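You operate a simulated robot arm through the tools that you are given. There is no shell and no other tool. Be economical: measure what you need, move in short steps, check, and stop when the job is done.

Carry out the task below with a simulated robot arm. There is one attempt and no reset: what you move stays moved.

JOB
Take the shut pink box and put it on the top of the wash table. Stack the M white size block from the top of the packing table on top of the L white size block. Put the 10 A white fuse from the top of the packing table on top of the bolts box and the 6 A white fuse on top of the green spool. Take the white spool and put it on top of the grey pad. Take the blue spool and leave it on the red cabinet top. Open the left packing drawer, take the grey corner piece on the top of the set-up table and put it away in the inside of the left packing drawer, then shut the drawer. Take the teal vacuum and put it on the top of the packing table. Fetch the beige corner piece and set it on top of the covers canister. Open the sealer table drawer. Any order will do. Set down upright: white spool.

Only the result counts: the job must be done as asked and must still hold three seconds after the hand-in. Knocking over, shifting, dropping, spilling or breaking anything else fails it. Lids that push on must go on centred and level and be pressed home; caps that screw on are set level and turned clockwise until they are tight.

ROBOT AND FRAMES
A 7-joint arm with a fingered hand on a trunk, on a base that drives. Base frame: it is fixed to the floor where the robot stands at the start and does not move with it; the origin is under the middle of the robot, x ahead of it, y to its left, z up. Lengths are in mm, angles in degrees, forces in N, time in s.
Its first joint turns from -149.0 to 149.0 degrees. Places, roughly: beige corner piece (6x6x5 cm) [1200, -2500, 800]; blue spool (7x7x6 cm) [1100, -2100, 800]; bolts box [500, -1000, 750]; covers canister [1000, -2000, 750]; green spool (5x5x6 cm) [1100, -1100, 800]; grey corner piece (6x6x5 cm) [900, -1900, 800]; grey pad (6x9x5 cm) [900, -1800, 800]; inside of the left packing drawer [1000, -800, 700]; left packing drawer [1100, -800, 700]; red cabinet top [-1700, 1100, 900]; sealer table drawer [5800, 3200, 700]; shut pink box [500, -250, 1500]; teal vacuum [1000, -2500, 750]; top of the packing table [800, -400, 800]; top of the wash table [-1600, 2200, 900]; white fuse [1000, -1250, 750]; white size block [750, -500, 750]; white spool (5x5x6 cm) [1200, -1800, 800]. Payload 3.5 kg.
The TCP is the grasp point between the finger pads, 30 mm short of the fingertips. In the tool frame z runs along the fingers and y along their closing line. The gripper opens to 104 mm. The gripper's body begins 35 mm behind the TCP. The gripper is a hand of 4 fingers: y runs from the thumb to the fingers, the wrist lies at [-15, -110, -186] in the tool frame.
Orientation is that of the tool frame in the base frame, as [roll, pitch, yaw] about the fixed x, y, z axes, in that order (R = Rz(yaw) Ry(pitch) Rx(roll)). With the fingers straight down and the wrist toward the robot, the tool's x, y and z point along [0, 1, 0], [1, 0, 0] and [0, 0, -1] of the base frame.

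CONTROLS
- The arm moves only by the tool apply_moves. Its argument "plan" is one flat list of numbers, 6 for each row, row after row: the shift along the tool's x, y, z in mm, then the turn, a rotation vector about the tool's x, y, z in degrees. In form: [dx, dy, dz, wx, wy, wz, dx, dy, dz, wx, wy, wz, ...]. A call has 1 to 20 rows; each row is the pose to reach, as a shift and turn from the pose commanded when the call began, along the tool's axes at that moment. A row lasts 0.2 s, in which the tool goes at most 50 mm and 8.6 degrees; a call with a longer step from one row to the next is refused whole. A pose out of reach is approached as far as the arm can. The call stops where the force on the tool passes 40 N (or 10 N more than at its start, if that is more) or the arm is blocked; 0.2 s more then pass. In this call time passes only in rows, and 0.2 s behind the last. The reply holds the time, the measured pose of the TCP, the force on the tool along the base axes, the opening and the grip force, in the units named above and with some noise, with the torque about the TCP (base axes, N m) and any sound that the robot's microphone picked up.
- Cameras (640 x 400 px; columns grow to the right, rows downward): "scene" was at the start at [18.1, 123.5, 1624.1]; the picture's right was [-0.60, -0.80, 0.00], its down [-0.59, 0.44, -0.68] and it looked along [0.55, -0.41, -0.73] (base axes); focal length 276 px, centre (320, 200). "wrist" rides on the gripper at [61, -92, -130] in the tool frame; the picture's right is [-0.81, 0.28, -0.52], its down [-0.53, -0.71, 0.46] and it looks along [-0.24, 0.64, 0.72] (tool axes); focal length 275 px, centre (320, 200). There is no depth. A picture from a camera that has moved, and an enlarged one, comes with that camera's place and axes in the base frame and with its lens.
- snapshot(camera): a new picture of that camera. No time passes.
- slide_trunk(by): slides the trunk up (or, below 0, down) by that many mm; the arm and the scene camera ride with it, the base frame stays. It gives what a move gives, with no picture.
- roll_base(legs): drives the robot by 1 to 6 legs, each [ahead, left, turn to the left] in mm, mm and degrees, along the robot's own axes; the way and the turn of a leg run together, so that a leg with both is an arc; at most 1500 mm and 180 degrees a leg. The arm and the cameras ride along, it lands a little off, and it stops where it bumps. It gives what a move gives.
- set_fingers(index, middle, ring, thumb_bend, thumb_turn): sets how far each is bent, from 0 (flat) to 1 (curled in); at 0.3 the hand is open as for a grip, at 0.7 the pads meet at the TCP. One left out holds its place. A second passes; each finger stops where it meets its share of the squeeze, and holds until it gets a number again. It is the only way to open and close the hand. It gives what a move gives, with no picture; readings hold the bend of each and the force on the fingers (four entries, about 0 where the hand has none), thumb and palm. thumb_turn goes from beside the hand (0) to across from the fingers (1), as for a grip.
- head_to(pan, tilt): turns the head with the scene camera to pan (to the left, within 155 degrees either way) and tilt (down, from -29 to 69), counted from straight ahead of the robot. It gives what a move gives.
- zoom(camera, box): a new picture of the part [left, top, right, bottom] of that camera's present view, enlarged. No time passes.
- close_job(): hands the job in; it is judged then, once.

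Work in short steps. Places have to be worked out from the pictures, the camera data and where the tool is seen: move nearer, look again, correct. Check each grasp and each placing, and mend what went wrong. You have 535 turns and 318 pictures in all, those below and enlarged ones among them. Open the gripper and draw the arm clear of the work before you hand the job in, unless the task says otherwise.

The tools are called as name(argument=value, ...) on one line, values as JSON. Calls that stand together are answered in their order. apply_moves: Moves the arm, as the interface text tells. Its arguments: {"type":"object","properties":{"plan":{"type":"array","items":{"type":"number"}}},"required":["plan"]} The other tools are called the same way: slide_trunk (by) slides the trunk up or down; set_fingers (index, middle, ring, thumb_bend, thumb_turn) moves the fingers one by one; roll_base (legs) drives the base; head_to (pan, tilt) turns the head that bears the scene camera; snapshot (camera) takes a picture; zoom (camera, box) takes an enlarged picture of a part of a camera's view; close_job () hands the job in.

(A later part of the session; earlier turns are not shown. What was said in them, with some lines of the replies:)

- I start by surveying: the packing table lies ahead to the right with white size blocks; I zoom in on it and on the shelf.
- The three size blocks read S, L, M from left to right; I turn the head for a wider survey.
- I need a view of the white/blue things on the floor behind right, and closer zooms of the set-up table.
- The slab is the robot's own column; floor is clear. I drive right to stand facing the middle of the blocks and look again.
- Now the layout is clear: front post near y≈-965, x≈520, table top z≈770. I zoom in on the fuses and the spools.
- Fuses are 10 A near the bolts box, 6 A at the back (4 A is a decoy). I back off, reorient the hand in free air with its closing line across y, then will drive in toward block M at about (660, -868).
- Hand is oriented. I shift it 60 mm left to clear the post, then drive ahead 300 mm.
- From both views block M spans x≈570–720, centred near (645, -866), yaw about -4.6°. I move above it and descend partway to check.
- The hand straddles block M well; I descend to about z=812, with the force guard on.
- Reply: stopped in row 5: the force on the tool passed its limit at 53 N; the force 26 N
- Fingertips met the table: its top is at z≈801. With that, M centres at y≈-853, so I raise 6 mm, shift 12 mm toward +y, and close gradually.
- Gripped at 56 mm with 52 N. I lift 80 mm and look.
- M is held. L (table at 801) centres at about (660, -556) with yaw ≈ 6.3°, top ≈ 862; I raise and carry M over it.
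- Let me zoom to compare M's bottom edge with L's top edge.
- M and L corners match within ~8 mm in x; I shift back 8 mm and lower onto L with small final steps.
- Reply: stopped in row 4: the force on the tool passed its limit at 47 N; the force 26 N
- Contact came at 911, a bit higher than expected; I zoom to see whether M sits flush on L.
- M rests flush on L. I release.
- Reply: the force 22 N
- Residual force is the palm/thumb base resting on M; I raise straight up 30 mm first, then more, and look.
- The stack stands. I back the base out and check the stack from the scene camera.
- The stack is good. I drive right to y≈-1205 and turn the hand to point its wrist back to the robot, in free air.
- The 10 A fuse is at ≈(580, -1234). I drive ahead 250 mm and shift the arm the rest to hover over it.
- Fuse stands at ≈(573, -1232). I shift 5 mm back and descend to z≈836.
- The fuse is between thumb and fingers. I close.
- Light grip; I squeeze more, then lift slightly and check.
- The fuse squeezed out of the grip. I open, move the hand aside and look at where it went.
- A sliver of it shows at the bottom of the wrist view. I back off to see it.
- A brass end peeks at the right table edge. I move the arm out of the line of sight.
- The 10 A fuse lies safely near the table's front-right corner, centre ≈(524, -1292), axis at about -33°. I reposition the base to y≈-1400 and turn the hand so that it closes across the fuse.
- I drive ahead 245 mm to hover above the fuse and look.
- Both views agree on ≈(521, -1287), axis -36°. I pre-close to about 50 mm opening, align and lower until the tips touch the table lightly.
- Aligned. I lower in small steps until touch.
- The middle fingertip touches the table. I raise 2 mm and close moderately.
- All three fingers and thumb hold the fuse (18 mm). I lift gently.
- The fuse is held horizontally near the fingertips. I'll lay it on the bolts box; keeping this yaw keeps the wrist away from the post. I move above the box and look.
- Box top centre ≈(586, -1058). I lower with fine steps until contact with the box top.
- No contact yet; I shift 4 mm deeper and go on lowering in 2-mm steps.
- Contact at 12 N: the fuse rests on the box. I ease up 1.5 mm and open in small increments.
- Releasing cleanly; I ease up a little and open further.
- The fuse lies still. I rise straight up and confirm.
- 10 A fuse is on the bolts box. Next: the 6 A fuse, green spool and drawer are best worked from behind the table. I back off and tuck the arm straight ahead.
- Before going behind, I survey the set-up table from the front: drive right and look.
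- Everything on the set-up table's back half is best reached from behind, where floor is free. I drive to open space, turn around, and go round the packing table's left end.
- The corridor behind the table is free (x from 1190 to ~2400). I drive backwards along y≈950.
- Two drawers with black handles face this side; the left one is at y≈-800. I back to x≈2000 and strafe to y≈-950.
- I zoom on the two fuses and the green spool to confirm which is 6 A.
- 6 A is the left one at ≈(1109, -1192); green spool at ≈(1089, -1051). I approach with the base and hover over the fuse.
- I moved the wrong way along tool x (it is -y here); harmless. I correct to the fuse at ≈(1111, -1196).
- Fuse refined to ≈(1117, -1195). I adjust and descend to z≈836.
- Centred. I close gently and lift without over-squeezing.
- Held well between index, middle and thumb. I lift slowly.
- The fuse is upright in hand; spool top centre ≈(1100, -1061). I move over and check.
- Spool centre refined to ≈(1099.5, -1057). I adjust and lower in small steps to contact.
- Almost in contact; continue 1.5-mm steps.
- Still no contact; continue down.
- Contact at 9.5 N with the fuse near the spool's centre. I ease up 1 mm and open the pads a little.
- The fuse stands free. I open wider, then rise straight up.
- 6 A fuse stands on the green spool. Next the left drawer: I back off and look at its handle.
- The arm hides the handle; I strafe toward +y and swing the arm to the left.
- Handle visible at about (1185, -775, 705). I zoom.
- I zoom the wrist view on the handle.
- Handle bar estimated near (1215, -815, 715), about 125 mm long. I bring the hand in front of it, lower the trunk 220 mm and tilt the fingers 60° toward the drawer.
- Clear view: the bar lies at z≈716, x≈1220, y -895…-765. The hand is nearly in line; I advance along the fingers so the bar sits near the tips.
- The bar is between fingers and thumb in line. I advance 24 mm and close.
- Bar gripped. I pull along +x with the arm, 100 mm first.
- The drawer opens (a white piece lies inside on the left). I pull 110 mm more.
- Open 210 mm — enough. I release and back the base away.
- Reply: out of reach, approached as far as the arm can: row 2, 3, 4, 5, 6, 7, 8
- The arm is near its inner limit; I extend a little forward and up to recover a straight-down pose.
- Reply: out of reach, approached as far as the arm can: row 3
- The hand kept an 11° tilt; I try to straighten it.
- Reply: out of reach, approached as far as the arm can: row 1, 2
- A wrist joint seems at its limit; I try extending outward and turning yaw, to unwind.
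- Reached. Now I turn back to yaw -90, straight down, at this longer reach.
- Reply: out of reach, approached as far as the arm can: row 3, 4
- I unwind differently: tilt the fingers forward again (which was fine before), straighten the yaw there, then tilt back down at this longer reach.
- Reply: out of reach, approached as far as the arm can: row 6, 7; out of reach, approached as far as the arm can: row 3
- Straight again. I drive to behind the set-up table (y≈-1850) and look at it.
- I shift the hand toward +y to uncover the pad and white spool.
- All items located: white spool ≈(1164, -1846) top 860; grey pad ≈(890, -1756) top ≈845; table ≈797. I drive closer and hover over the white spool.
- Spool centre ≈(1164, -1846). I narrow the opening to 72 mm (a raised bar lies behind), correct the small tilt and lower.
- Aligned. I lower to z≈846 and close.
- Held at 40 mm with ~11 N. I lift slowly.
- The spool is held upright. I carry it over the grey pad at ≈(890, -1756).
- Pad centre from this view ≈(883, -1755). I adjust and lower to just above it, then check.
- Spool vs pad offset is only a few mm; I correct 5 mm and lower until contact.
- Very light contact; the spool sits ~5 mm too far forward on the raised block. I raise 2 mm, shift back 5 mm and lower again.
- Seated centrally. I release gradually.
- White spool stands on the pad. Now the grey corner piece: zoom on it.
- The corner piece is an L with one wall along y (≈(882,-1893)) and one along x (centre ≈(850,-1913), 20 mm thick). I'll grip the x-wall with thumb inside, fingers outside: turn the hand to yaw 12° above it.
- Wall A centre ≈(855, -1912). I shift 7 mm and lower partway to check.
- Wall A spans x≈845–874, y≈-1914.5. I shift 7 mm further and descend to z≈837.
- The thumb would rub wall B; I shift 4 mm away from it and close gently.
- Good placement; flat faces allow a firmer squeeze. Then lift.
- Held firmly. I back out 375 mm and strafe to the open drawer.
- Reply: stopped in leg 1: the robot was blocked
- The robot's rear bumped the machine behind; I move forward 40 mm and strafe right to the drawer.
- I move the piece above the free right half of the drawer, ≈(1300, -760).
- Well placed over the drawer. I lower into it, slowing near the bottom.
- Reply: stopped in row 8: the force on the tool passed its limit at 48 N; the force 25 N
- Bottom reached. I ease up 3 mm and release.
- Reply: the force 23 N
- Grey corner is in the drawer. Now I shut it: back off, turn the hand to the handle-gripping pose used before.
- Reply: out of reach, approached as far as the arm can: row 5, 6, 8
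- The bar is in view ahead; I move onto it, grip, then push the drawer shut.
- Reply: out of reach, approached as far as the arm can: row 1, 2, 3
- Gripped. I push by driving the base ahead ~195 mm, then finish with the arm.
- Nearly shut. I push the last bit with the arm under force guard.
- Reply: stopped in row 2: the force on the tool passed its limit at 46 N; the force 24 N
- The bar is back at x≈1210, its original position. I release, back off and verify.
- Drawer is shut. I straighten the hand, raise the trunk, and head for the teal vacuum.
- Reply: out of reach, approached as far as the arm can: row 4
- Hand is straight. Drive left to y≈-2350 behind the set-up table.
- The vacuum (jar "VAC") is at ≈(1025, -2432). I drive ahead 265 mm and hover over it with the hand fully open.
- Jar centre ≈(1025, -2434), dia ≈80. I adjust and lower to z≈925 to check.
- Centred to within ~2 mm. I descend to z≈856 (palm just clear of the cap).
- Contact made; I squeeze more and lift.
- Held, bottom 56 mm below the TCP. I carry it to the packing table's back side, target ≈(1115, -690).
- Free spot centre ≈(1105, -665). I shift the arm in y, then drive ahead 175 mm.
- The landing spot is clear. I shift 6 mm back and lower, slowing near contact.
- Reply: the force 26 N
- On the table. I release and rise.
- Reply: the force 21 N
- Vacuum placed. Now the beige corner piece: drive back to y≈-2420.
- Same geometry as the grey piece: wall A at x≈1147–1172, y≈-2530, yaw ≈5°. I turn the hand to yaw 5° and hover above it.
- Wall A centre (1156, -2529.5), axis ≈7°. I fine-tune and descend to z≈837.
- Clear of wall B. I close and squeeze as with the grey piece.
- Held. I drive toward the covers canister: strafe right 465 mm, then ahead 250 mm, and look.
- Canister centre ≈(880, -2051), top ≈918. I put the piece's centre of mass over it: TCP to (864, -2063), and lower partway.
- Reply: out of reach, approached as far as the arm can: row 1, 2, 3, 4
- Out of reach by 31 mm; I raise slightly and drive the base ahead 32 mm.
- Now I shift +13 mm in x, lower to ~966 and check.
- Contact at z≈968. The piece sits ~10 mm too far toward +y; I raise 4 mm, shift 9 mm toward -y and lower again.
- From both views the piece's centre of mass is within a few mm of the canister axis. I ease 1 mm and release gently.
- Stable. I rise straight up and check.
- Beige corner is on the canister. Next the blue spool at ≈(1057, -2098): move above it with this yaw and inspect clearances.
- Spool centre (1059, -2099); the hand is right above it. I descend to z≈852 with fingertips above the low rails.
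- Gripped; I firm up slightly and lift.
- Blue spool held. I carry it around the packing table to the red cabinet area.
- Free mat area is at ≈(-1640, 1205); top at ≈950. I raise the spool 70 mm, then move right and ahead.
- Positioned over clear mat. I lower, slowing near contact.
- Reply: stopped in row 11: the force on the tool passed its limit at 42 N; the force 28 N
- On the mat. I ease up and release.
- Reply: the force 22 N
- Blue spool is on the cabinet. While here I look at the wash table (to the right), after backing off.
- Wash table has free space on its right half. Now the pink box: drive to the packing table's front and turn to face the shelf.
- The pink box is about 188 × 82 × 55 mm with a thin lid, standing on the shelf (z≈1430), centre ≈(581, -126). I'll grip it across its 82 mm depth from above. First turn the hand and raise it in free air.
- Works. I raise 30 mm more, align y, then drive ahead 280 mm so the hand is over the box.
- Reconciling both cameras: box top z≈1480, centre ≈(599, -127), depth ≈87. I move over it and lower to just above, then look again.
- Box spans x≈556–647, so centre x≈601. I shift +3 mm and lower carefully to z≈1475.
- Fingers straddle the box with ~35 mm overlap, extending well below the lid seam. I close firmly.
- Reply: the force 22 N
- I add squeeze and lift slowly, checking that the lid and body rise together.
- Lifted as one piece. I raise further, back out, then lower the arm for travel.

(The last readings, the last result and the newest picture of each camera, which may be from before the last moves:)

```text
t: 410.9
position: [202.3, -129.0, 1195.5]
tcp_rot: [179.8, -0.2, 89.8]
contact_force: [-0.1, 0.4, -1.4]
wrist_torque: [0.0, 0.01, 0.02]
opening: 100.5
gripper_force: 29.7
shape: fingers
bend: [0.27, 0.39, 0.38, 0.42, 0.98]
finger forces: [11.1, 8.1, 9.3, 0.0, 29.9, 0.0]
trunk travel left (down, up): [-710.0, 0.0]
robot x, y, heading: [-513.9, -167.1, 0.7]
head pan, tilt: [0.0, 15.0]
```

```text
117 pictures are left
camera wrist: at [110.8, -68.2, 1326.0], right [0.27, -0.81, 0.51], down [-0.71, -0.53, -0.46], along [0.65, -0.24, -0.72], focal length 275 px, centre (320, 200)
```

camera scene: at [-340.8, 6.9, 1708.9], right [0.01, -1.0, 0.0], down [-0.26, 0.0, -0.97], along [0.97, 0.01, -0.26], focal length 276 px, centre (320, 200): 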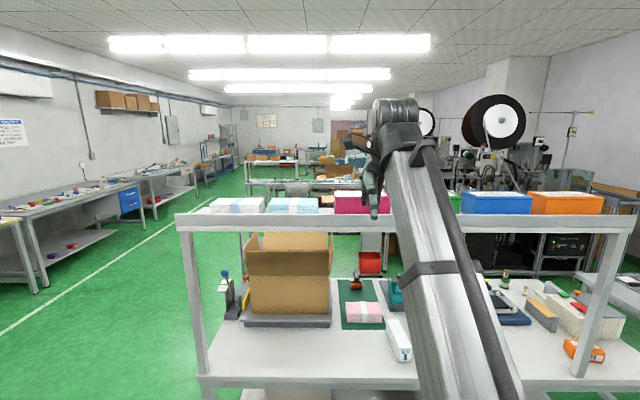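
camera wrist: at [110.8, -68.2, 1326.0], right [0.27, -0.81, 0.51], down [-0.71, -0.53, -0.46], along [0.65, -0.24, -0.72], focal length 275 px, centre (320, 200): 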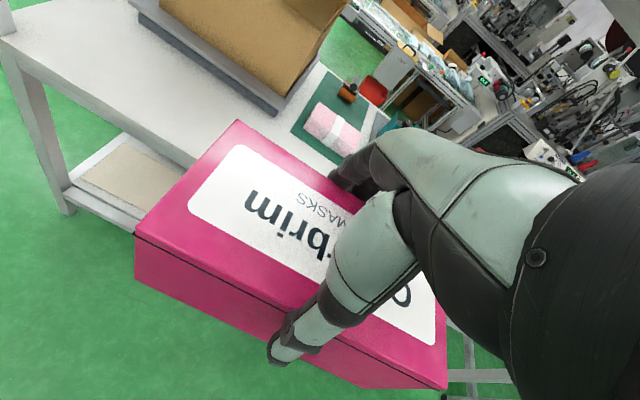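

Box is held securely. Turn around and drive to the wash table.

roll_base(legs=[[0, 0, 180], [180, 0, 0], [0, -1300, 0], [0, -1150, 0]])

head_to(pan=0, tilt=38)

snapshot(camera="scene")

snapshot(camera="wrist")

```text
t: 431.2
position: [-1391.1, 2235.6, 1196.9]
tcp_rot: [179.8, -0.3, -90.9]
contact_force: [0.2, 1.1, -1.5]
wrist_torque: [-0.01, -0.01, -0.02]
opening: 98.5
gripper_force: 27.5
shape: fingers
bend: [0.27, 0.39, 0.38, 0.43, 0.98]
finger forces: [10.5, 7.5, 8.8, 0.0, 28.1, 0.0]
trunk travel left (down, up): [-710.0, 0.0]
robot x, y, heading: [-678.4, 2263.4, 180.0]
head pan, tilt: [0.0, 15.0]
```

```text
t: 432.1
position: [-1392.1, 2234.8, 1197.1]
tcp_rot: [179.9, -0.3, -91.0]
contact_force: [-0.5, -0.5, -2.3]
wrist_torque: [-0.03, -0.03, 0.0]
opening: 98.8
gripper_force: 27.7
shape: fingers
bend: [0.27, 0.39, 0.38, 0.43, 0.98]
finger forces: [10.5, 7.6, 8.7, 0.1, 28.1, 0.0]
trunk travel left (down, up): [-710.0, 0.0]
robot x, y, heading: [-672.8, 2262.4, 179.9]
head pan, tilt: [0.0, 38.0]
```

```text
116 pictures are left
camera scene: at [-716.4, 2093.9, 1672.4], right [0.0, 1.0, 0.0], down [0.62, 0.0, -0.79], along [-0.79, 0.0, -0.62], focal length 276 px, centre (320, 200)
```

scene: 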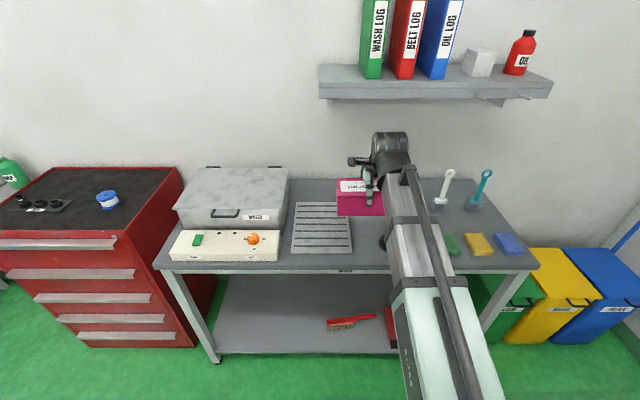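

```text
115 pictures are left
camera wrist: at [-1299.9, 2173.5, 1326.3], right [-0.26, 0.82, 0.51], down [0.72, 0.52, -0.46], along [-0.64, 0.25, -0.72], focal length 275 px, centre (320, 200)
```

wrist: 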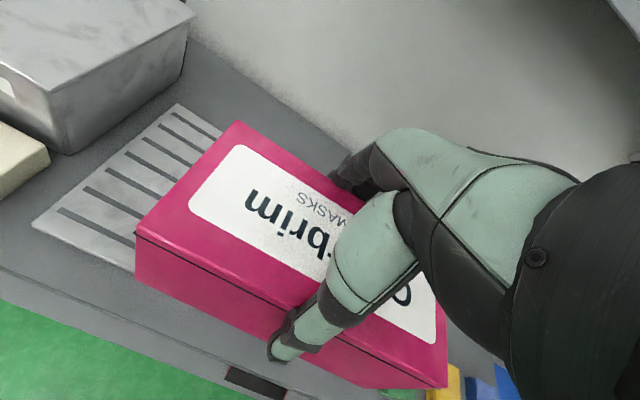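

The free area is behind the ring: centre ≈(-1690, 2400). I drive right 165 and ahead 200, then extend the arm 98 mm and look down.

roll_base(legs=[[0, -165, 0], [195, 0, 0]])

apply_moves(plan=[0, 33, 0, 0, 0, 0, 0, 66, 0, 0, 0, 0, 0, 98, 0, 0, 0, 0, 0, 98, 40, 0, 0, 0, 0, 98, 80, 0, 0, 0])

snapshot(camera="wrist")

snapshot(camera="scene")

```text
t: 434.7
position: [-1588.8, 2397.9, 1195.0]
tcp_rot: [179.9, -0.3, -90.8]
contact_force: [-0.7, 0.0, -1.3]
wrist_torque: [0.02, -0.01, -0.01]
opening: 99.1
gripper_force: 27.8
shape: fingers
bend: [0.27, 0.39, 0.38, 0.43, 0.98]
finger forces: [10.5, 7.6, 8.9, 0.0, 28.2, 0.0]
trunk travel left (down, up): [-710.0, 0.0]
robot x, y, heading: [-869.4, 2425.1, -179.9]
head pan, tilt: [0.0, 38.0]
```

```text
t: 435.9
position: [-1685.9, 2398.3, 1116.2]
tcp_rot: [179.9, -0.3, -90.8]
contact_force: [-0.6, -0.7, -2.0]
wrist_torque: [0.04, -0.02, 0.01]
opening: 98.8
gripper_force: 27.3
shape: fingers
bend: [0.27, 0.4, 0.38, 0.43, 0.98]
finger forces: [10.4, 7.7, 8.8, 0.0, 28.0, 0.0]
trunk travel left (down, up): [-710.0, 0.0]
robot x, y, heading: [-873.7, 2428.2, -180.2]
head pan, tilt: [0.0, 38.0]
```

```text
114 pictures are left
camera wrist: at [-1594.9, 2337.7, 1245.8], right [-0.26, 0.82, 0.51], down [0.72, 0.52, -0.46], along [-0.64, 0.25, -0.72], focal length 275 px, centre (320, 200)
```

wrist: 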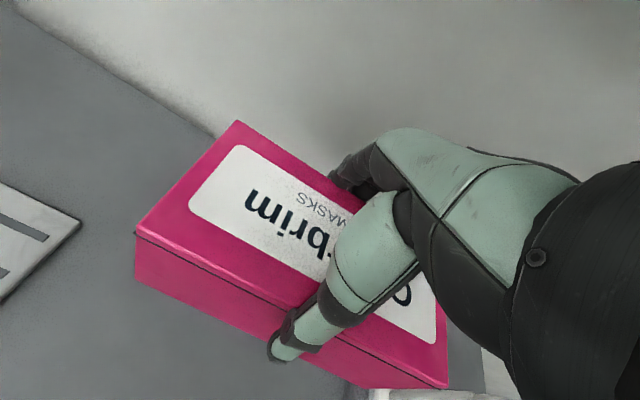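

```text
113 pictures are left
camera scene: at [-912.3, 2257.6, 1672.4], right [0.0, 1.0, 0.0], down [0.62, 0.0, -0.79], along [-0.79, 0.0, -0.62], focal length 276 px, centre (320, 200)
```

scene: 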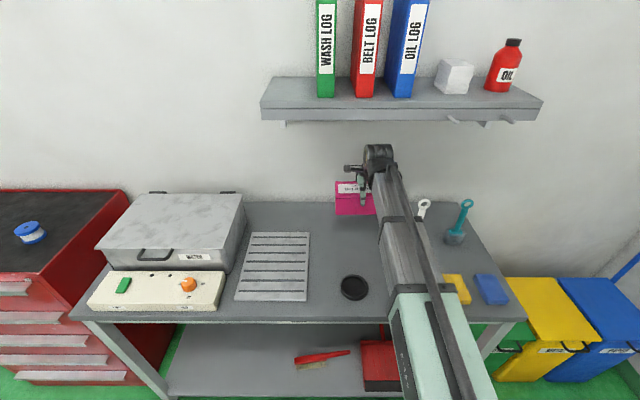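

The landing area is clear. I lower toward the table, slowing near contact.

apply_moves(plan=[0, 0, 35, 0, 0, 0, 0, 0, 70, 0, 0, 0, 0, 0, 100, 0, 0, 0, 0, 0, 125, 0, 0, 0, 0, 0, 140, 0, 0, 0])

apply_moves(plan=[0, 0, 4, 0, 0, 0, 0, 0, 8, 0, 0, 0, 0, 0, 12, 0, 0, 0, 0, 0, 16, 0, 0, 0, 0, 0, 20, 0, 0, 0, 0, 0, 24, 0, 0, 0, 0, 0, 28, 0, 0, 0, 0, 0, 32, 0, 0, 0, 0, 0, 36, 0, 0, 0, 0, 0, 40, 0, 0, 0, 0, 0, 44, 0, 0, 0, 0, 0, 48, 0, 0, 0, 0, 0, 52, 0, 0, 0])

snapshot(camera="wrist")

```text
t: 437.1
position: [-1686.5, 2397.6, 976.9]
tcp_rot: [179.8, -0.3, -90.8]
contact_force: [0.3, 0.4, -3.1]
wrist_torque: [-0.02, -0.01, -0.02]
opening: 98.6
gripper_force: 27.6
shape: fingers
bend: [0.27, 0.4, 0.38, 0.43, 0.98]
finger forces: [10.3, 7.5, 8.8, 0.0, 27.9, 0.0]
trunk travel left (down, up): [-710.0, 0.0]
robot x, y, heading: [-868.0, 2425.5, -179.7]
head pan, tilt: [0.0, 38.0]
```

```text
t: 438.7
position: [-1685.5, 2398.2, 957.6]
tcp_rot: [179.0, -0.4, -90.9]
contact_force: [5.5, 1.2, 23.6]
wrist_torque: [-0.03, 0.33, -0.01]
opening: 99.5
gripper_force: 29.1
shape: fingers
bend: [0.27, 0.4, 0.38, 0.43, 0.98]
finger forces: [11.2, 7.3, 8.2, 0.0, 32.3, 0.0]
trunk travel left (down, up): [-710.0, 0.0]
robot x, y, heading: [-869.9, 2429.3, -179.9]
head pan, tilt: [0.0, 38.0]
stopped in row 8: the force on the tool passed its limit at 44 N (the readings are from after the stop); the commanded pose is now the measured one
```

```text
112 pictures are left
camera wrist: at [-1592.2, 2336.7, 1085.9], right [-0.25, 0.82, 0.52], down [0.71, 0.52, -0.47], along [-0.65, 0.25, -0.71], focal length 275 px, centre (320, 200)
```

wrist: 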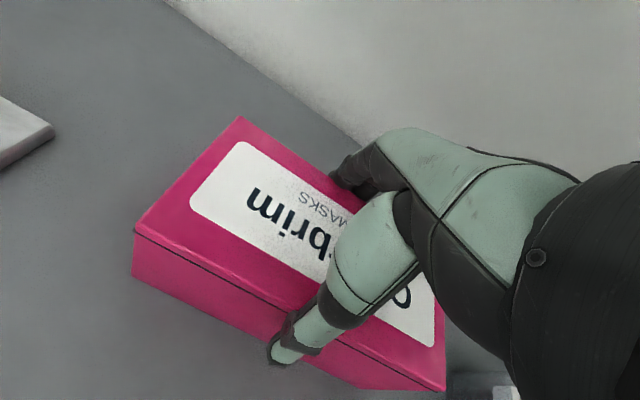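

On the table (z≈900). I ease up, open wide so the fingers don't rub the lid, and rise.

apply_moves(plan=[0, 0, -3, 0, 0, 0])

set_fingers(index=0.2, middle=0.2, ring=0.2, thumb_bend=0.2)

snapshot(camera="wrist")

```text
t: 439.1
position: [-1686.3, 2397.9, 957.9]
tcp_rot: [179.2, -0.3, -90.7]
contact_force: [2.4, 1.2, 16.3]
wrist_torque: [0.01, 0.55, 0.03]
opening: 99.4
gripper_force: 29.2
shape: fingers
bend: [0.27, 0.4, 0.38, 0.43, 0.98]
finger forces: [11.1, 7.8, 8.7, 0.0, 30.1, 0.1]
trunk travel left (down, up): [-710.0, 0.0]
robot x, y, heading: [-872.1, 2428.7, -180.0]
head pan, tilt: [0.0, 38.0]
```

```text
t: 440.1
position: [-1686.9, 2397.9, 956.3]
tcp_rot: [179.5, -0.3, -90.8]
contact_force: [0.9, -0.1, 0.1]
wrist_torque: [0.0, -0.04, -0.02]
opening: 125.1
gripper_force: 0.0
shape: fingers
bend: [0.2, 0.2, 0.2, 0.2, 0.97]
finger forces: [0.0, 0.0, 0.1, 0.0, 0.1, 0.1]
trunk travel left (down, up): [-710.0, 0.0]
robot x, y, heading: [-867.2, 2425.2, -180.2]
head pan, tilt: [0.0, 38.0]
```

```text
111 pictures are left
camera wrist: at [-1594.5, 2336.7, 1085.3], right [-0.26, 0.82, 0.52], down [0.72, 0.52, -0.47], along [-0.65, 0.25, -0.72], focal length 275 px, centre (320, 200)
```

wrist: 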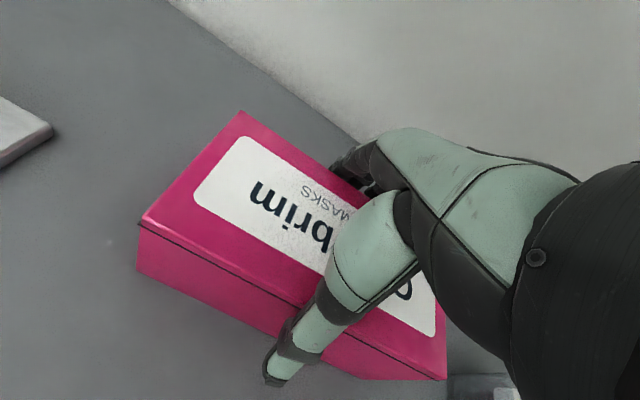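

apply_moves(plan=[0, 0, -10, 0, 0, 0, 0, 0, -30, 0, 0, 0, 0, 0, -65, 0, 0, 0, 0, 0, -105, 0, 0, 0, 0, 0, -140, 0, 0, 0])

roll_base(legs=[[-300, 0, 0]])

snapshot(camera="scene")

zoom(camera="scene", box=[280, 160, 460, 260])

```text
t: 441.3
position: [-1685.7, 2397.7, 1096.9]
tcp_rot: [179.3, -0.4, -90.8]
contact_force: [0.1, 1.0, 0.0]
wrist_torque: [0.0, -0.01, -0.01]
opening: 125.2
gripper_force: 0.0
shape: fingers
bend: [0.2, 0.2, 0.2, 0.2, 0.97]
finger forces: [0.0, 0.1, 0.0, 0.1, 0.0, 0.0]
trunk travel left (down, up): [-710.0, 0.0]
robot x, y, heading: [-871.1, 2428.6, -180.2]
head pan, tilt: [0.0, 38.0]
```

```text
t: 443.4
position: [-1385.9, 2400.6, 1096.8]
tcp_rot: [179.3, -0.3, -91.0]
contact_force: [-0.5, 0.9, 0.1]
wrist_torque: [0.03, 0.02, 0.0]
opening: 125.2
gripper_force: 0.1
shape: fingers
bend: [0.2, 0.2, 0.2, 0.2, 0.97]
finger forces: [0.0, 0.1, 0.0, 0.0, 0.0, 0.1]
trunk travel left (down, up): [-710.0, 0.0]
robot x, y, heading: [-574.4, 2426.0, 179.8]
head pan, tilt: [0.0, 38.0]
```

```text
110 pictures are left
camera scene: at [-611.3, 2257.6, 1672.4], right [0.0, 1.0, 0.0], down [0.61, 0.0, -0.79], along [-0.79, 0.0, -0.61], focal length 276 px, centre (320, 200)
```

scene: 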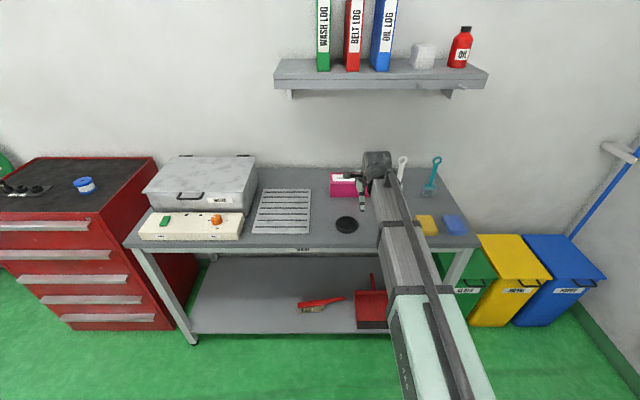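

```text
3.56 times, centred on (370, 210) of scene
camera zoom: at [-611.3, 2257.6, 1672.4], right [0.0, 1.0, 0.0], down [0.61, 0.0, -0.79], along [-0.79, 0.0, -0.61], focal length 981 px, centre (142, 164)
```

zoom: 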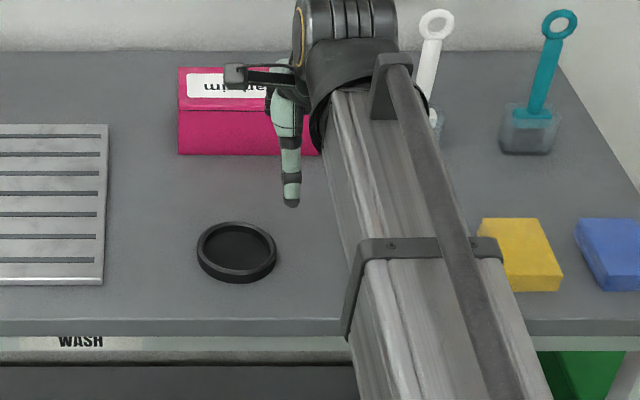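

Pink box is set down, shut. Finally the sealer table drawer far along +x. I drive back to open space, turn, and look down the aisle.

roll_base(legs=[[0, 1450, 0], [0, 650, 0], [0, 0, 180], [0, 700, 0], [1300, 0, 0]])

head_to(pan=15, tilt=12)

snapshot(camera="scene")

```text
t: 470.8
position: [1547.2, 1059.8, 1094.5]
tcp_rot: [179.4, -0.2, 89.7]
contact_force: [0.3, 0.1, -0.4]
wrist_torque: [0.0, -0.02, 0.02]
opening: 125.1
gripper_force: 0.2
shape: fingers
bend: [0.2, 0.2, 0.2, 0.2, 0.97]
finger forces: [0.0, 0.1, 0.1, 0.0, 0.1, 0.1]
trunk travel left (down, up): [-710.0, 0.0]
robot x, y, heading: [731.4, 1023.6, 0.3]
head pan, tilt: [0.0, 38.0]
```

```text
t: 471.7
position: [1545.7, 1059.2, 1096.5]
tcp_rot: [179.3, -0.4, 89.7]
contact_force: [-0.1, 0.2, 0.6]
wrist_torque: [0.04, -0.04, -0.02]
opening: 125.3
gripper_force: 0.0
shape: fingers
bend: [0.2, 0.2, 0.2, 0.2, 0.97]
finger forces: [0.0, 0.1, 0.1, 0.0, 0.0, 0.1]
trunk travel left (down, up): [-710.0, 0.0]
robot x, y, heading: [732.3, 1019.6, 0.5]
head pan, tilt: [15.0, 12.0]
```

```text
108 pictures are left
camera scene: at [772.8, 1220.1, 1713.7], right [0.27, -0.96, 0.0], down [-0.2, -0.06, -0.98], along [0.94, 0.26, -0.21], focal length 276 px, centre (320, 200)
```

scene: 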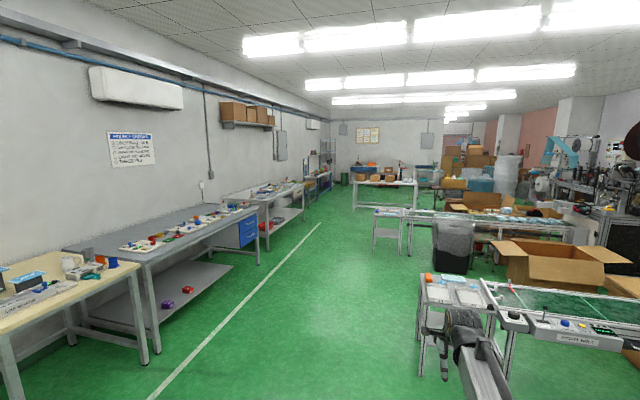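

The aisle is free; I drive along it to about (4430, 2050).

roll_base(legs=[[1200, 800, 0], [1400, 250, 0], [1000, 0, 0]])

head_to(pan=35, tilt=22)

snapshot(camera="scene")

```text
t: 490.3
position: [5139.2, 2135.2, 1095.0]
tcp_rot: [179.5, -0.3, 89.6]
contact_force: [0.5, 0.0, 0.5]
wrist_torque: [-0.04, 0.0, 0.01]
opening: 125.3
gripper_force: 0.0
shape: fingers
bend: [0.2, 0.2, 0.2, 0.2, 0.97]
finger forces: [0.1, 0.1, 0.1, 0.0, 0.1, 0.1]
trunk travel left (down, up): [-710.0, 0.0]
robot x, y, heading: [4320.6, 2103.7, 0.4]
head pan, tilt: [15.0, 12.0]
```

```text
t: 491.2
position: [5139.9, 2136.1, 1096.8]
tcp_rot: [179.3, -0.3, 89.5]
contact_force: [-0.4, -0.4, 0.7]
wrist_torque: [-0.02, -0.02, 0.0]
opening: 125.4
gripper_force: 0.1
shape: fingers
bend: [0.2, 0.2, 0.2, 0.2, 0.97]
finger forces: [0.1, 0.0, 0.0, 0.0, 0.1, 0.0]
trunk travel left (down, up): [-710.0, 0.0]
robot x, y, heading: [4319.9, 2101.0, 0.4]
head pan, tilt: [35.0, 22.0]
```

```text
107 pictures are left
camera scene: at [4351.4, 2326.3, 1697.6], right [0.58, -0.82, 0.0], down [-0.31, -0.22, -0.93], along [0.76, 0.54, -0.37], focal length 276 px, centre (320, 200)
```

scene: 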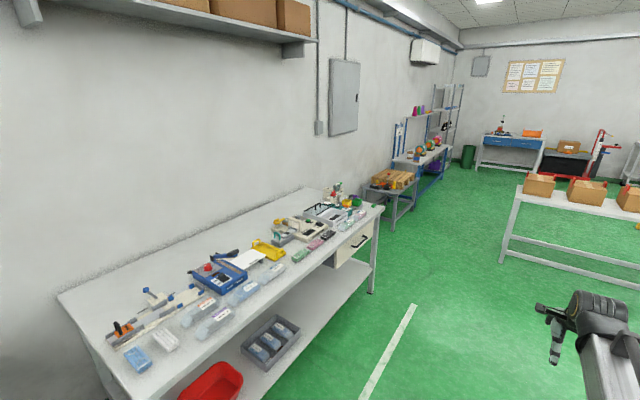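

The sealer table's drawer with a black handle is at ≈(5950, 3105, 700), facing the aisle. I drive in front of it and turn to face it.

roll_base(legs=[[1500, 0, 0], [80, 0, 0], [0, 0, 89.5]])

head_to(pan=0, tilt=40)

snapshot(camera="scene")

```text
t: 503.1
position: [5880.4, 2920.2, 1095.2]
tcp_rot: [179.3, -0.4, 179.0]
contact_force: [0.5, -0.7, 0.4]
wrist_torque: [0.0, -0.02, -0.01]
opening: 125.4
gripper_force: 0.0
shape: fingers
bend: [0.2, 0.2, 0.2, 0.2, 0.97]
finger forces: [0.0, 0.1, 0.1, 0.0, 0.1, 0.1]
trunk travel left (down, up): [-710.0, 0.0]
robot x, y, heading: [5909.7, 2106.3, 89.7]
head pan, tilt: [35.0, 22.0]
```

```text
t: 504.1
position: [5879.6, 2921.0, 1095.8]
tcp_rot: [179.3, -0.3, 179.1]
contact_force: [0.1, 0.2, -0.4]
wrist_torque: [0.0, -0.02, 0.01]
opening: 125.3
gripper_force: 0.0
shape: fingers
bend: [0.2, 0.2, 0.2, 0.2, 0.97]
finger forces: [0.1, 0.0, 0.0, 0.1, 0.1, 0.1]
trunk travel left (down, up): [-710.0, 0.0]
robot x, y, heading: [5907.0, 2104.7, 90.0]
head pan, tilt: [0.0, 40.0]
```

```text
106 pictures are left
camera scene: at [5736.2, 2145.2, 1669.4], right [1.0, 0.0, 0.0], down [0.0, -0.64, -0.77], along [0.0, 0.77, -0.64], focal length 276 px, centre (320, 200)
```

scene: 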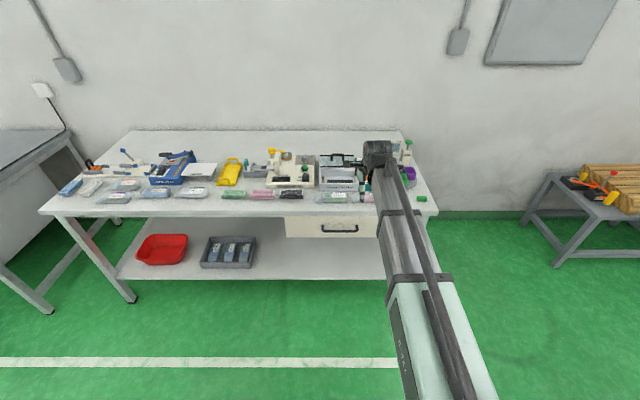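

Handle centre ≈(5832, 3040), z to be refined. I align the hand, lower the trunk, and tilt the fingers 60° forward as before.

set_fingers(index=0.52, middle=0.53, ring=0.53, thumb_bend=0.5)

apply_moves(plan=[25, -15, 15, 0.3, -0.2, 0, 48, -30, 30, 0.6, -0.3, 0, 48, -30, 58, 0.6, -0.3, 0])

slide_trunk(by=-255)

apply_moves(plan=[0, 0, 0, -7.5, 0, 0, 0, 0, 0, -15, 0, 0, 0, 0, 0, -22.5, 0, 0, 0, 0, 0, -30, 0, 0, 0, 0, 0, -37.5, 0, 0, 0, 0, 0, -45, 0, 0, 0, 0, 0, -52.5, 0, 0, 0, 0, 0, -60, 0, 0])

snapshot(camera="wrist")

snapshot(camera="scene")

```text
t: 505.1
position: [5879.6, 2920.1, 1096.1]
tcp_rot: [179.3, -0.4, 179.2]
contact_force: [-0.9, 0.0, 0.1]
wrist_torque: [-0.03, -0.03, -0.03]
opening: 49.7
gripper_force: 0.1
shape: fingers
bend: [0.52, 0.53, 0.53, 0.5, 1.0]
finger forces: [0.0, 0.0, 0.1, 0.0, 0.1, 0.0]
trunk travel left (down, up): [-710.0, 0.0]
robot x, y, heading: [5905.1, 2102.9, 89.7]
head pan, tilt: [0.0, 40.0]
```

```text
t: 505.9
position: [5831.3, 2894.1, 1038.1]
tcp_rot: [179.9, 0.0, 179.1]
contact_force: [0.4, -0.1, 0.2]
wrist_torque: [-0.01, -0.01, 0.04]
opening: 49.7
gripper_force: 0.0
shape: fingers
bend: [0.52, 0.53, 0.53, 0.5, 1.0]
finger forces: [0.1, 0.0, 0.0, 0.1, 0.1, 0.1]
trunk travel left (down, up): [-710.0, 0.0]
robot x, y, heading: [5907.3, 2105.5, 89.9]
head pan, tilt: [0.0, 40.0]
```

```text
t: 508.5
position: [5830.7, 2893.5, 782.5]
tcp_rot: [179.9, 0.0, 179.0]
contact_force: [0.3, 0.0, 0.0]
wrist_torque: [0.01, -0.03, 0.0]
opening: 49.7
gripper_force: 0.1
shape: fingers
bend: [0.52, 0.53, 0.53, 0.5, 1.0]
finger forces: [0.1, 0.0, 0.0, 0.0, 0.0, 0.1]
trunk travel left (down, up): [-455.0, 255.0]
robot x, y, heading: [5906.6, 2105.4, 89.8]
head pan, tilt: [0.0, 40.0]
```

```text
t: 510.3
position: [5831.0, 2893.3, 783.2]
tcp_rot: [119.9, -0.1, 178.9]
contact_force: [-0.9, 0.3, -0.2]
wrist_torque: [0.01, -0.03, 0.01]
opening: 49.5
gripper_force: 0.0
shape: fingers
bend: [0.52, 0.53, 0.53, 0.5, 1.0]
finger forces: [0.0, 0.0, 0.1, 0.0, 0.1, 0.0]
out of reach, approached as far as the arm can: row 6, 7
trunk travel left (down, up): [-455.0, 255.0]
robot x, y, heading: [5907.1, 2104.5, 90.0]
head pan, tilt: [0.0, 40.0]
```

```text
105 pictures are left
camera wrist: at [5767.8, 2735.8, 768.5], right [0.81, -0.32, 0.49], down [0.53, 0.03, -0.85], along [0.26, 0.95, 0.2], focal length 275 px, centre (320, 200)
```

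wrist: 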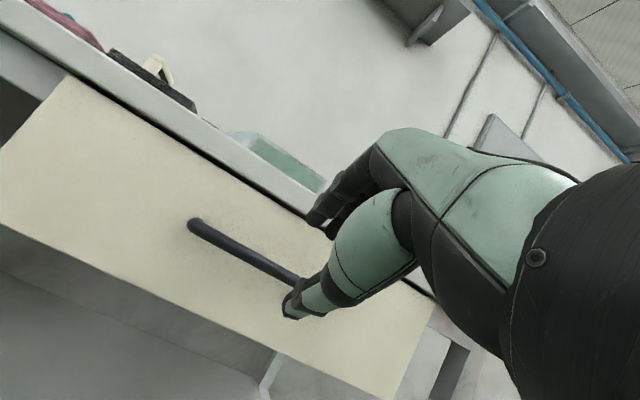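

```text
104 pictures are left
camera scene: at [5736.3, 2145.1, 1414.4], right [1.0, 0.0, 0.0], down [0.0, -0.64, -0.77], along [0.0, 0.77, -0.64], focal length 276 px, centre (320, 200)
```

scene: 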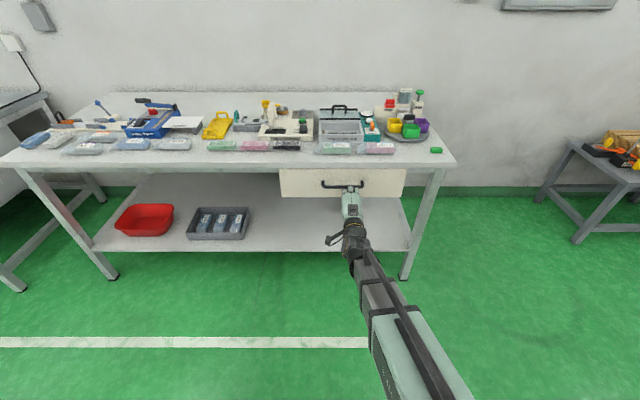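

Bar estimated at z≈740, y≈3050, x 5746–5890. I shift up along the tool's y and advance to a pre-grip position, then re-measure.

apply_moves(plan=[6, 20, 25, 0, 0, 0, 12, 41, 50, 0, 0, 0, 12, 41, 80, 0, 0, 0, 12, 41, 100, 0, 0, 0])

snapshot(camera="wrist")

zoom(camera="scene", box=[260, 140, 420, 240])

```text
t: 511.3
position: [5820.9, 3000.6, 769.4]
tcp_rot: [119.9, 0.0, 178.9]
contact_force: [0.6, -0.3, 0.7]
wrist_torque: [-0.03, -0.02, 0.02]
opening: 49.2
gripper_force: 0.1
shape: fingers
bend: [0.52, 0.53, 0.53, 0.5, 1.0]
finger forces: [0.0, 0.0, 0.1, 0.0, 0.0, 0.0]
trunk travel left (down, up): [-455.0, 255.0]
robot x, y, heading: [5904.6, 2105.0, 90.0]
head pan, tilt: [0.0, 40.0]
```

```text
103 pictures are left
camera wrist: at [5757.3, 2843.6, 754.3], right [0.81, -0.32, 0.5], down [0.53, 0.03, -0.85], along [0.26, 0.95, 0.2], focal length 275 px, centre (320, 200)
```

wrist: 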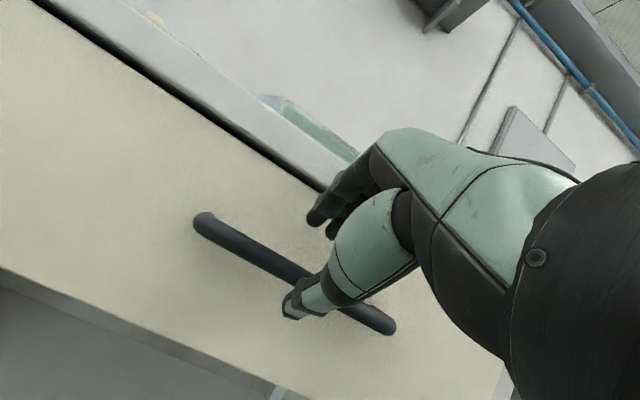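

```text
4.00 times, centred on (340, 190) of scene
camera zoom: at [5736.3, 2145.2, 1414.4], right [1.0, 0.0, 0.0], down [0.0, -0.64, -0.77], along [0.0, 0.77, -0.64], focal length 1104 px, centre (240, 240)
```

zoom: 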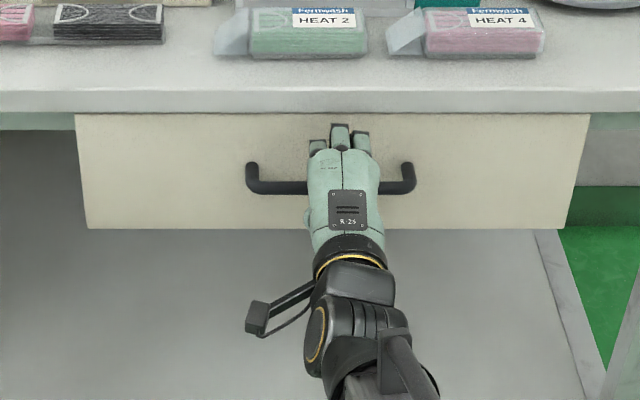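

Refined: bar at y≈3035, z≈738, centre x≈5830. I correct -9 mm in tool y, advance 28 mm and grip.

apply_moves(plan=[-5, -9, 8, 0, 0, 0, -9, -9, 18, 0, 0, 0, -9, -9, 28, 0, 0, 0])

set_fingers(index=0.75, middle=0.75, ring=0.75, thumb_bend=0.75)

snapshot(camera="wrist")

```text
t: 512.1
position: [5828.5, 3019.8, 749.0]
tcp_rot: [120.0, -0.1, 178.7]
contact_force: [-0.9, -9.4, 2.7]
wrist_torque: [0.27, 0.05, 0.11]
opening: 46.6
gripper_force: 5.1
shape: fingers
bend: [0.54, 0.53, 0.53, 0.5, 1.0]
finger forces: [9.1, 0.2, 0.1, 0.1, 0.0, 0.1]
trunk travel left (down, up): [-455.0, 255.0]
robot x, y, heading: [5906.1, 2105.5, 89.7]
head pan, tilt: [0.0, 40.0]
```

```text
t: 513.1
position: [5829.0, 3019.3, 747.0]
tcp_rot: [120.2, -0.1, 178.8]
contact_force: [1.7, 2.3, -5.0]
wrist_torque: [0.0, -0.09, 0.17]
opening: 0.2
gripper_force: 8.8
shape: fingers
bend: [0.75, 0.74, 0.74, 0.69, 1.0]
finger forces: [0.0, 2.4, 4.6, 0.1, 10.3, 0.0]
trunk travel left (down, up): [-455.0, 255.0]
robot x, y, heading: [5903.2, 2105.3, 89.8]
head pan, tilt: [0.0, 40.0]
```

```text
101 pictures are left
camera wrist: at [5764.9, 2863.7, 732.5], right [0.8, -0.33, 0.5], down [0.53, 0.02, -0.85], along [0.27, 0.94, 0.19], focal length 275 px, centre (320, 200)
```

wrist: 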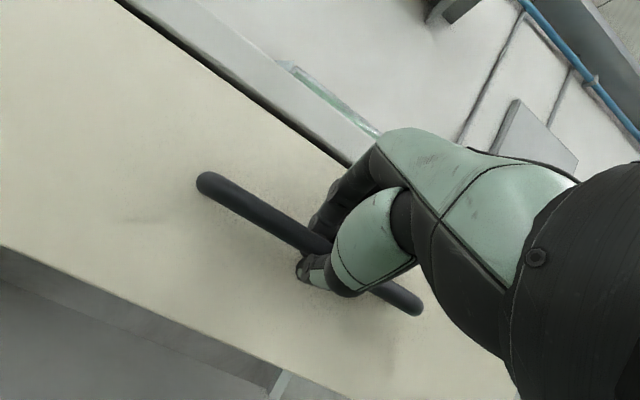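

Gripped. I pull with the arm along -y, 100 mm first.

apply_moves(plan=[0, -5, -8.7, 0, 0, 0, 0, -12, -21, 0, 0, 0, 0, -20, -34.6, 0, 0, 0, 0, -30, -52, 0, 0, 0, 0, -40, -69, 0, 0, 0, 0, -50, -86.6, 0, 0, 0])

snapshot(camera="scene")

```text
t: 514.5
position: [5827.4, 2920.0, 748.9]
tcp_rot: [120.0, 0.0, 178.8]
contact_force: [4.7, -0.3, -4.7]
wrist_torque: [-0.02, -0.08, 0.08]
opening: 0.0
gripper_force: 8.3
shape: fingers
bend: [0.75, 0.74, 0.74, 0.69, 1.0]
finger forces: [0.0, 2.1, 4.2, 0.0, 9.8, 0.0]
trunk travel left (down, up): [-455.0, 255.0]
robot x, y, heading: [5907.4, 2100.7, 90.0]
head pan, tilt: [0.0, 40.0]
```

```text
100 pictures are left
camera scene: at [5736.6, 2145.6, 1414.4], right [1.0, 0.0, 0.0], down [0.0, -0.64, -0.77], along [0.0, 0.77, -0.64], focal length 276 px, centre (320, 200)
```

scene: 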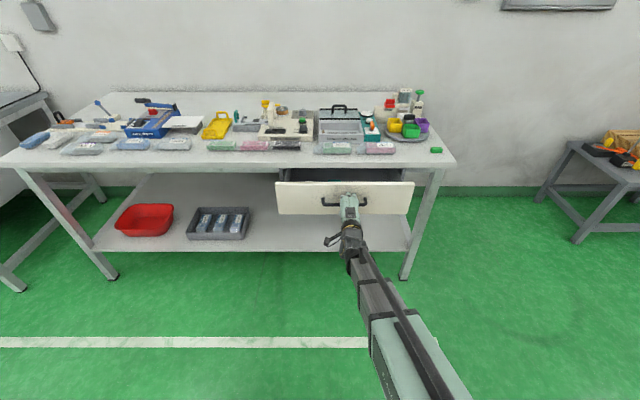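

It's opening. I keep pulling 115 mm, and then check for the end stop.

apply_moves(plan=[0, -10, -17, 0, 0, 0, 0, -20, -34.6, 0, 0, 0, 0, -30, -52, 0, 0, 0, 0, -40, -69, 0, 0, 0, 0, -50, -86.6, 0, 0, 0, 0, -58, -100, 0, 0, 0])

roll_base(legs=[[-60, 0, 0], [-60, 0, 0]])

snapshot(camera="scene")

```text
t: 515.9
position: [5827.6, 2804.6, 747.0]
tcp_rot: [120.0, -0.1, 179.0]
contact_force: [6.2, -0.7, -3.5]
wrist_torque: [-0.01, -0.11, 0.05]
opening: 0.2
gripper_force: 6.9
shape: fingers
bend: [0.75, 0.74, 0.74, 0.7, 1.0]
finger forces: [0.1, 1.8, 3.7, 0.0, 8.5, 0.0]
trunk travel left (down, up): [-455.0, 255.0]
robot x, y, heading: [5905.4, 2104.7, 90.0]
head pan, tilt: [0.0, 40.0]
```

```text
t: 517.5
position: [5827.5, 2685.8, 745.8]
tcp_rot: [120.0, -0.1, 179.1]
contact_force: [0.9, 17.7, -7.6]
wrist_torque: [0.05, 0.0, 0.27]
opening: 0.3
gripper_force: 13.0
shape: fingers
bend: [0.74, 0.74, 0.73, 0.7, 1.0]
finger forces: [5.4, 4.7, 7.5, 0.1, 9.0, 0.0]
trunk travel left (down, up): [-455.0, 255.0]
robot x, y, heading: [5907.3, 1986.9, 89.8]
head pan, tilt: [0.0, 40.0]
```

```text
99 pictures are left
camera scene: at [5736.1, 2027.3, 1414.3], right [1.0, 0.0, 0.0], down [0.0, -0.64, -0.77], along [0.0, 0.77, -0.64], focal length 276 px, centre (320, 200)
```

scene: 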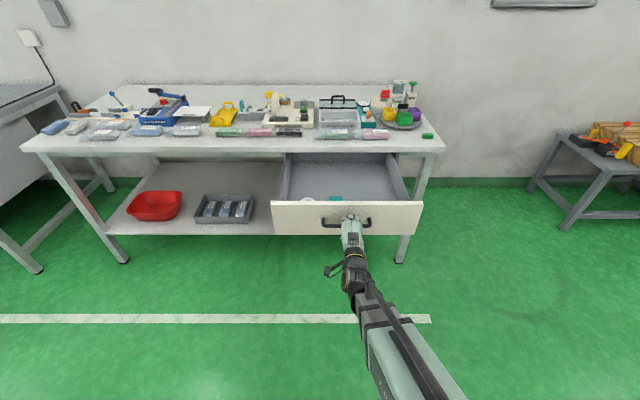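

Open about 320 mm, at its stop. I release and back away.

set_fingers(index=0.45, middle=0.45, ring=0.45, thumb_bend=0.45)

roll_base(legs=[[-200, 0, 0]])

snapshot(camera="scene")

```text
t: 518.5
position: [5825.5, 2685.2, 746.0]
tcp_rot: [120.0, 0.0, 179.0]
contact_force: [0.2, 0.4, 0.4]
wrist_torque: [-0.01, 0.0, -0.01]
opening: 64.6
gripper_force: 0.0
shape: fingers
bend: [0.45, 0.45, 0.45, 0.45, 0.99]
finger forces: [0.0, 0.1, 0.0, 0.1, 0.0, 0.0]
trunk travel left (down, up): [-455.0, 255.0]
robot x, y, heading: [5907.1, 1983.6, 90.1]
head pan, tilt: [0.0, 40.0]
```

```text
t: 520.1
position: [5827.8, 2484.5, 746.2]
tcp_rot: [119.9, 0.0, 179.0]
contact_force: [1.0, -0.4, -0.5]
wrist_torque: [-0.02, 0.03, 0.0]
opening: 64.3
gripper_force: 0.0
shape: fingers
bend: [0.45, 0.45, 0.45, 0.45, 0.99]
finger forces: [0.0, 0.1, 0.0, 0.0, 0.0, 0.1]
trunk travel left (down, up): [-455.0, 255.0]
robot x, y, heading: [5904.4, 1781.7, 90.0]
head pan, tilt: [0.0, 40.0]
```

```text
98 pictures are left
camera scene: at [5735.7, 1826.0, 1414.4], right [1.0, 0.0, 0.0], down [0.0, -0.64, -0.77], along [0.0, 0.77, -0.64], focal length 276 px, centre (320, 200)
```

scene: 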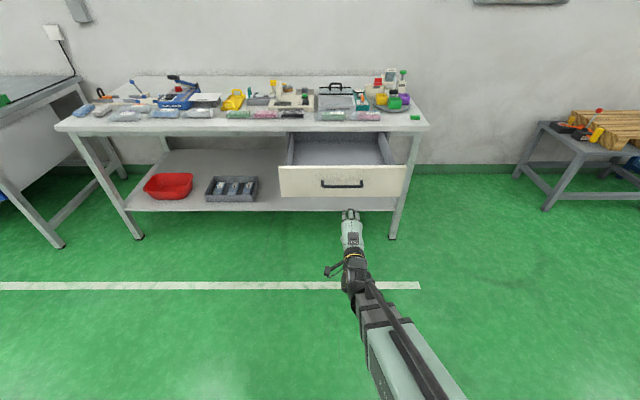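

The sealer drawer stands open, the hand is open and clear, and every other placement was checked as it was made. I hand in the job.

close_job()

```text
The job is handed in.
```

All ten parts of the job are done and handed in. Each was checked on camera as it was made, but I didn't go back for a last look before handing in. Three things to know:
- **10 A fuse:** it slipped out of the first grip and tipped over on the packing table, so it now lies flat on the bolts box.
- **Beige corner piece:** it sits slightly off-centre on the covers canister, but it was stable when I let go.
- **Bump:** the robot's rear touched the machine behind the set-up table once, and I saw no sign that anything moved.
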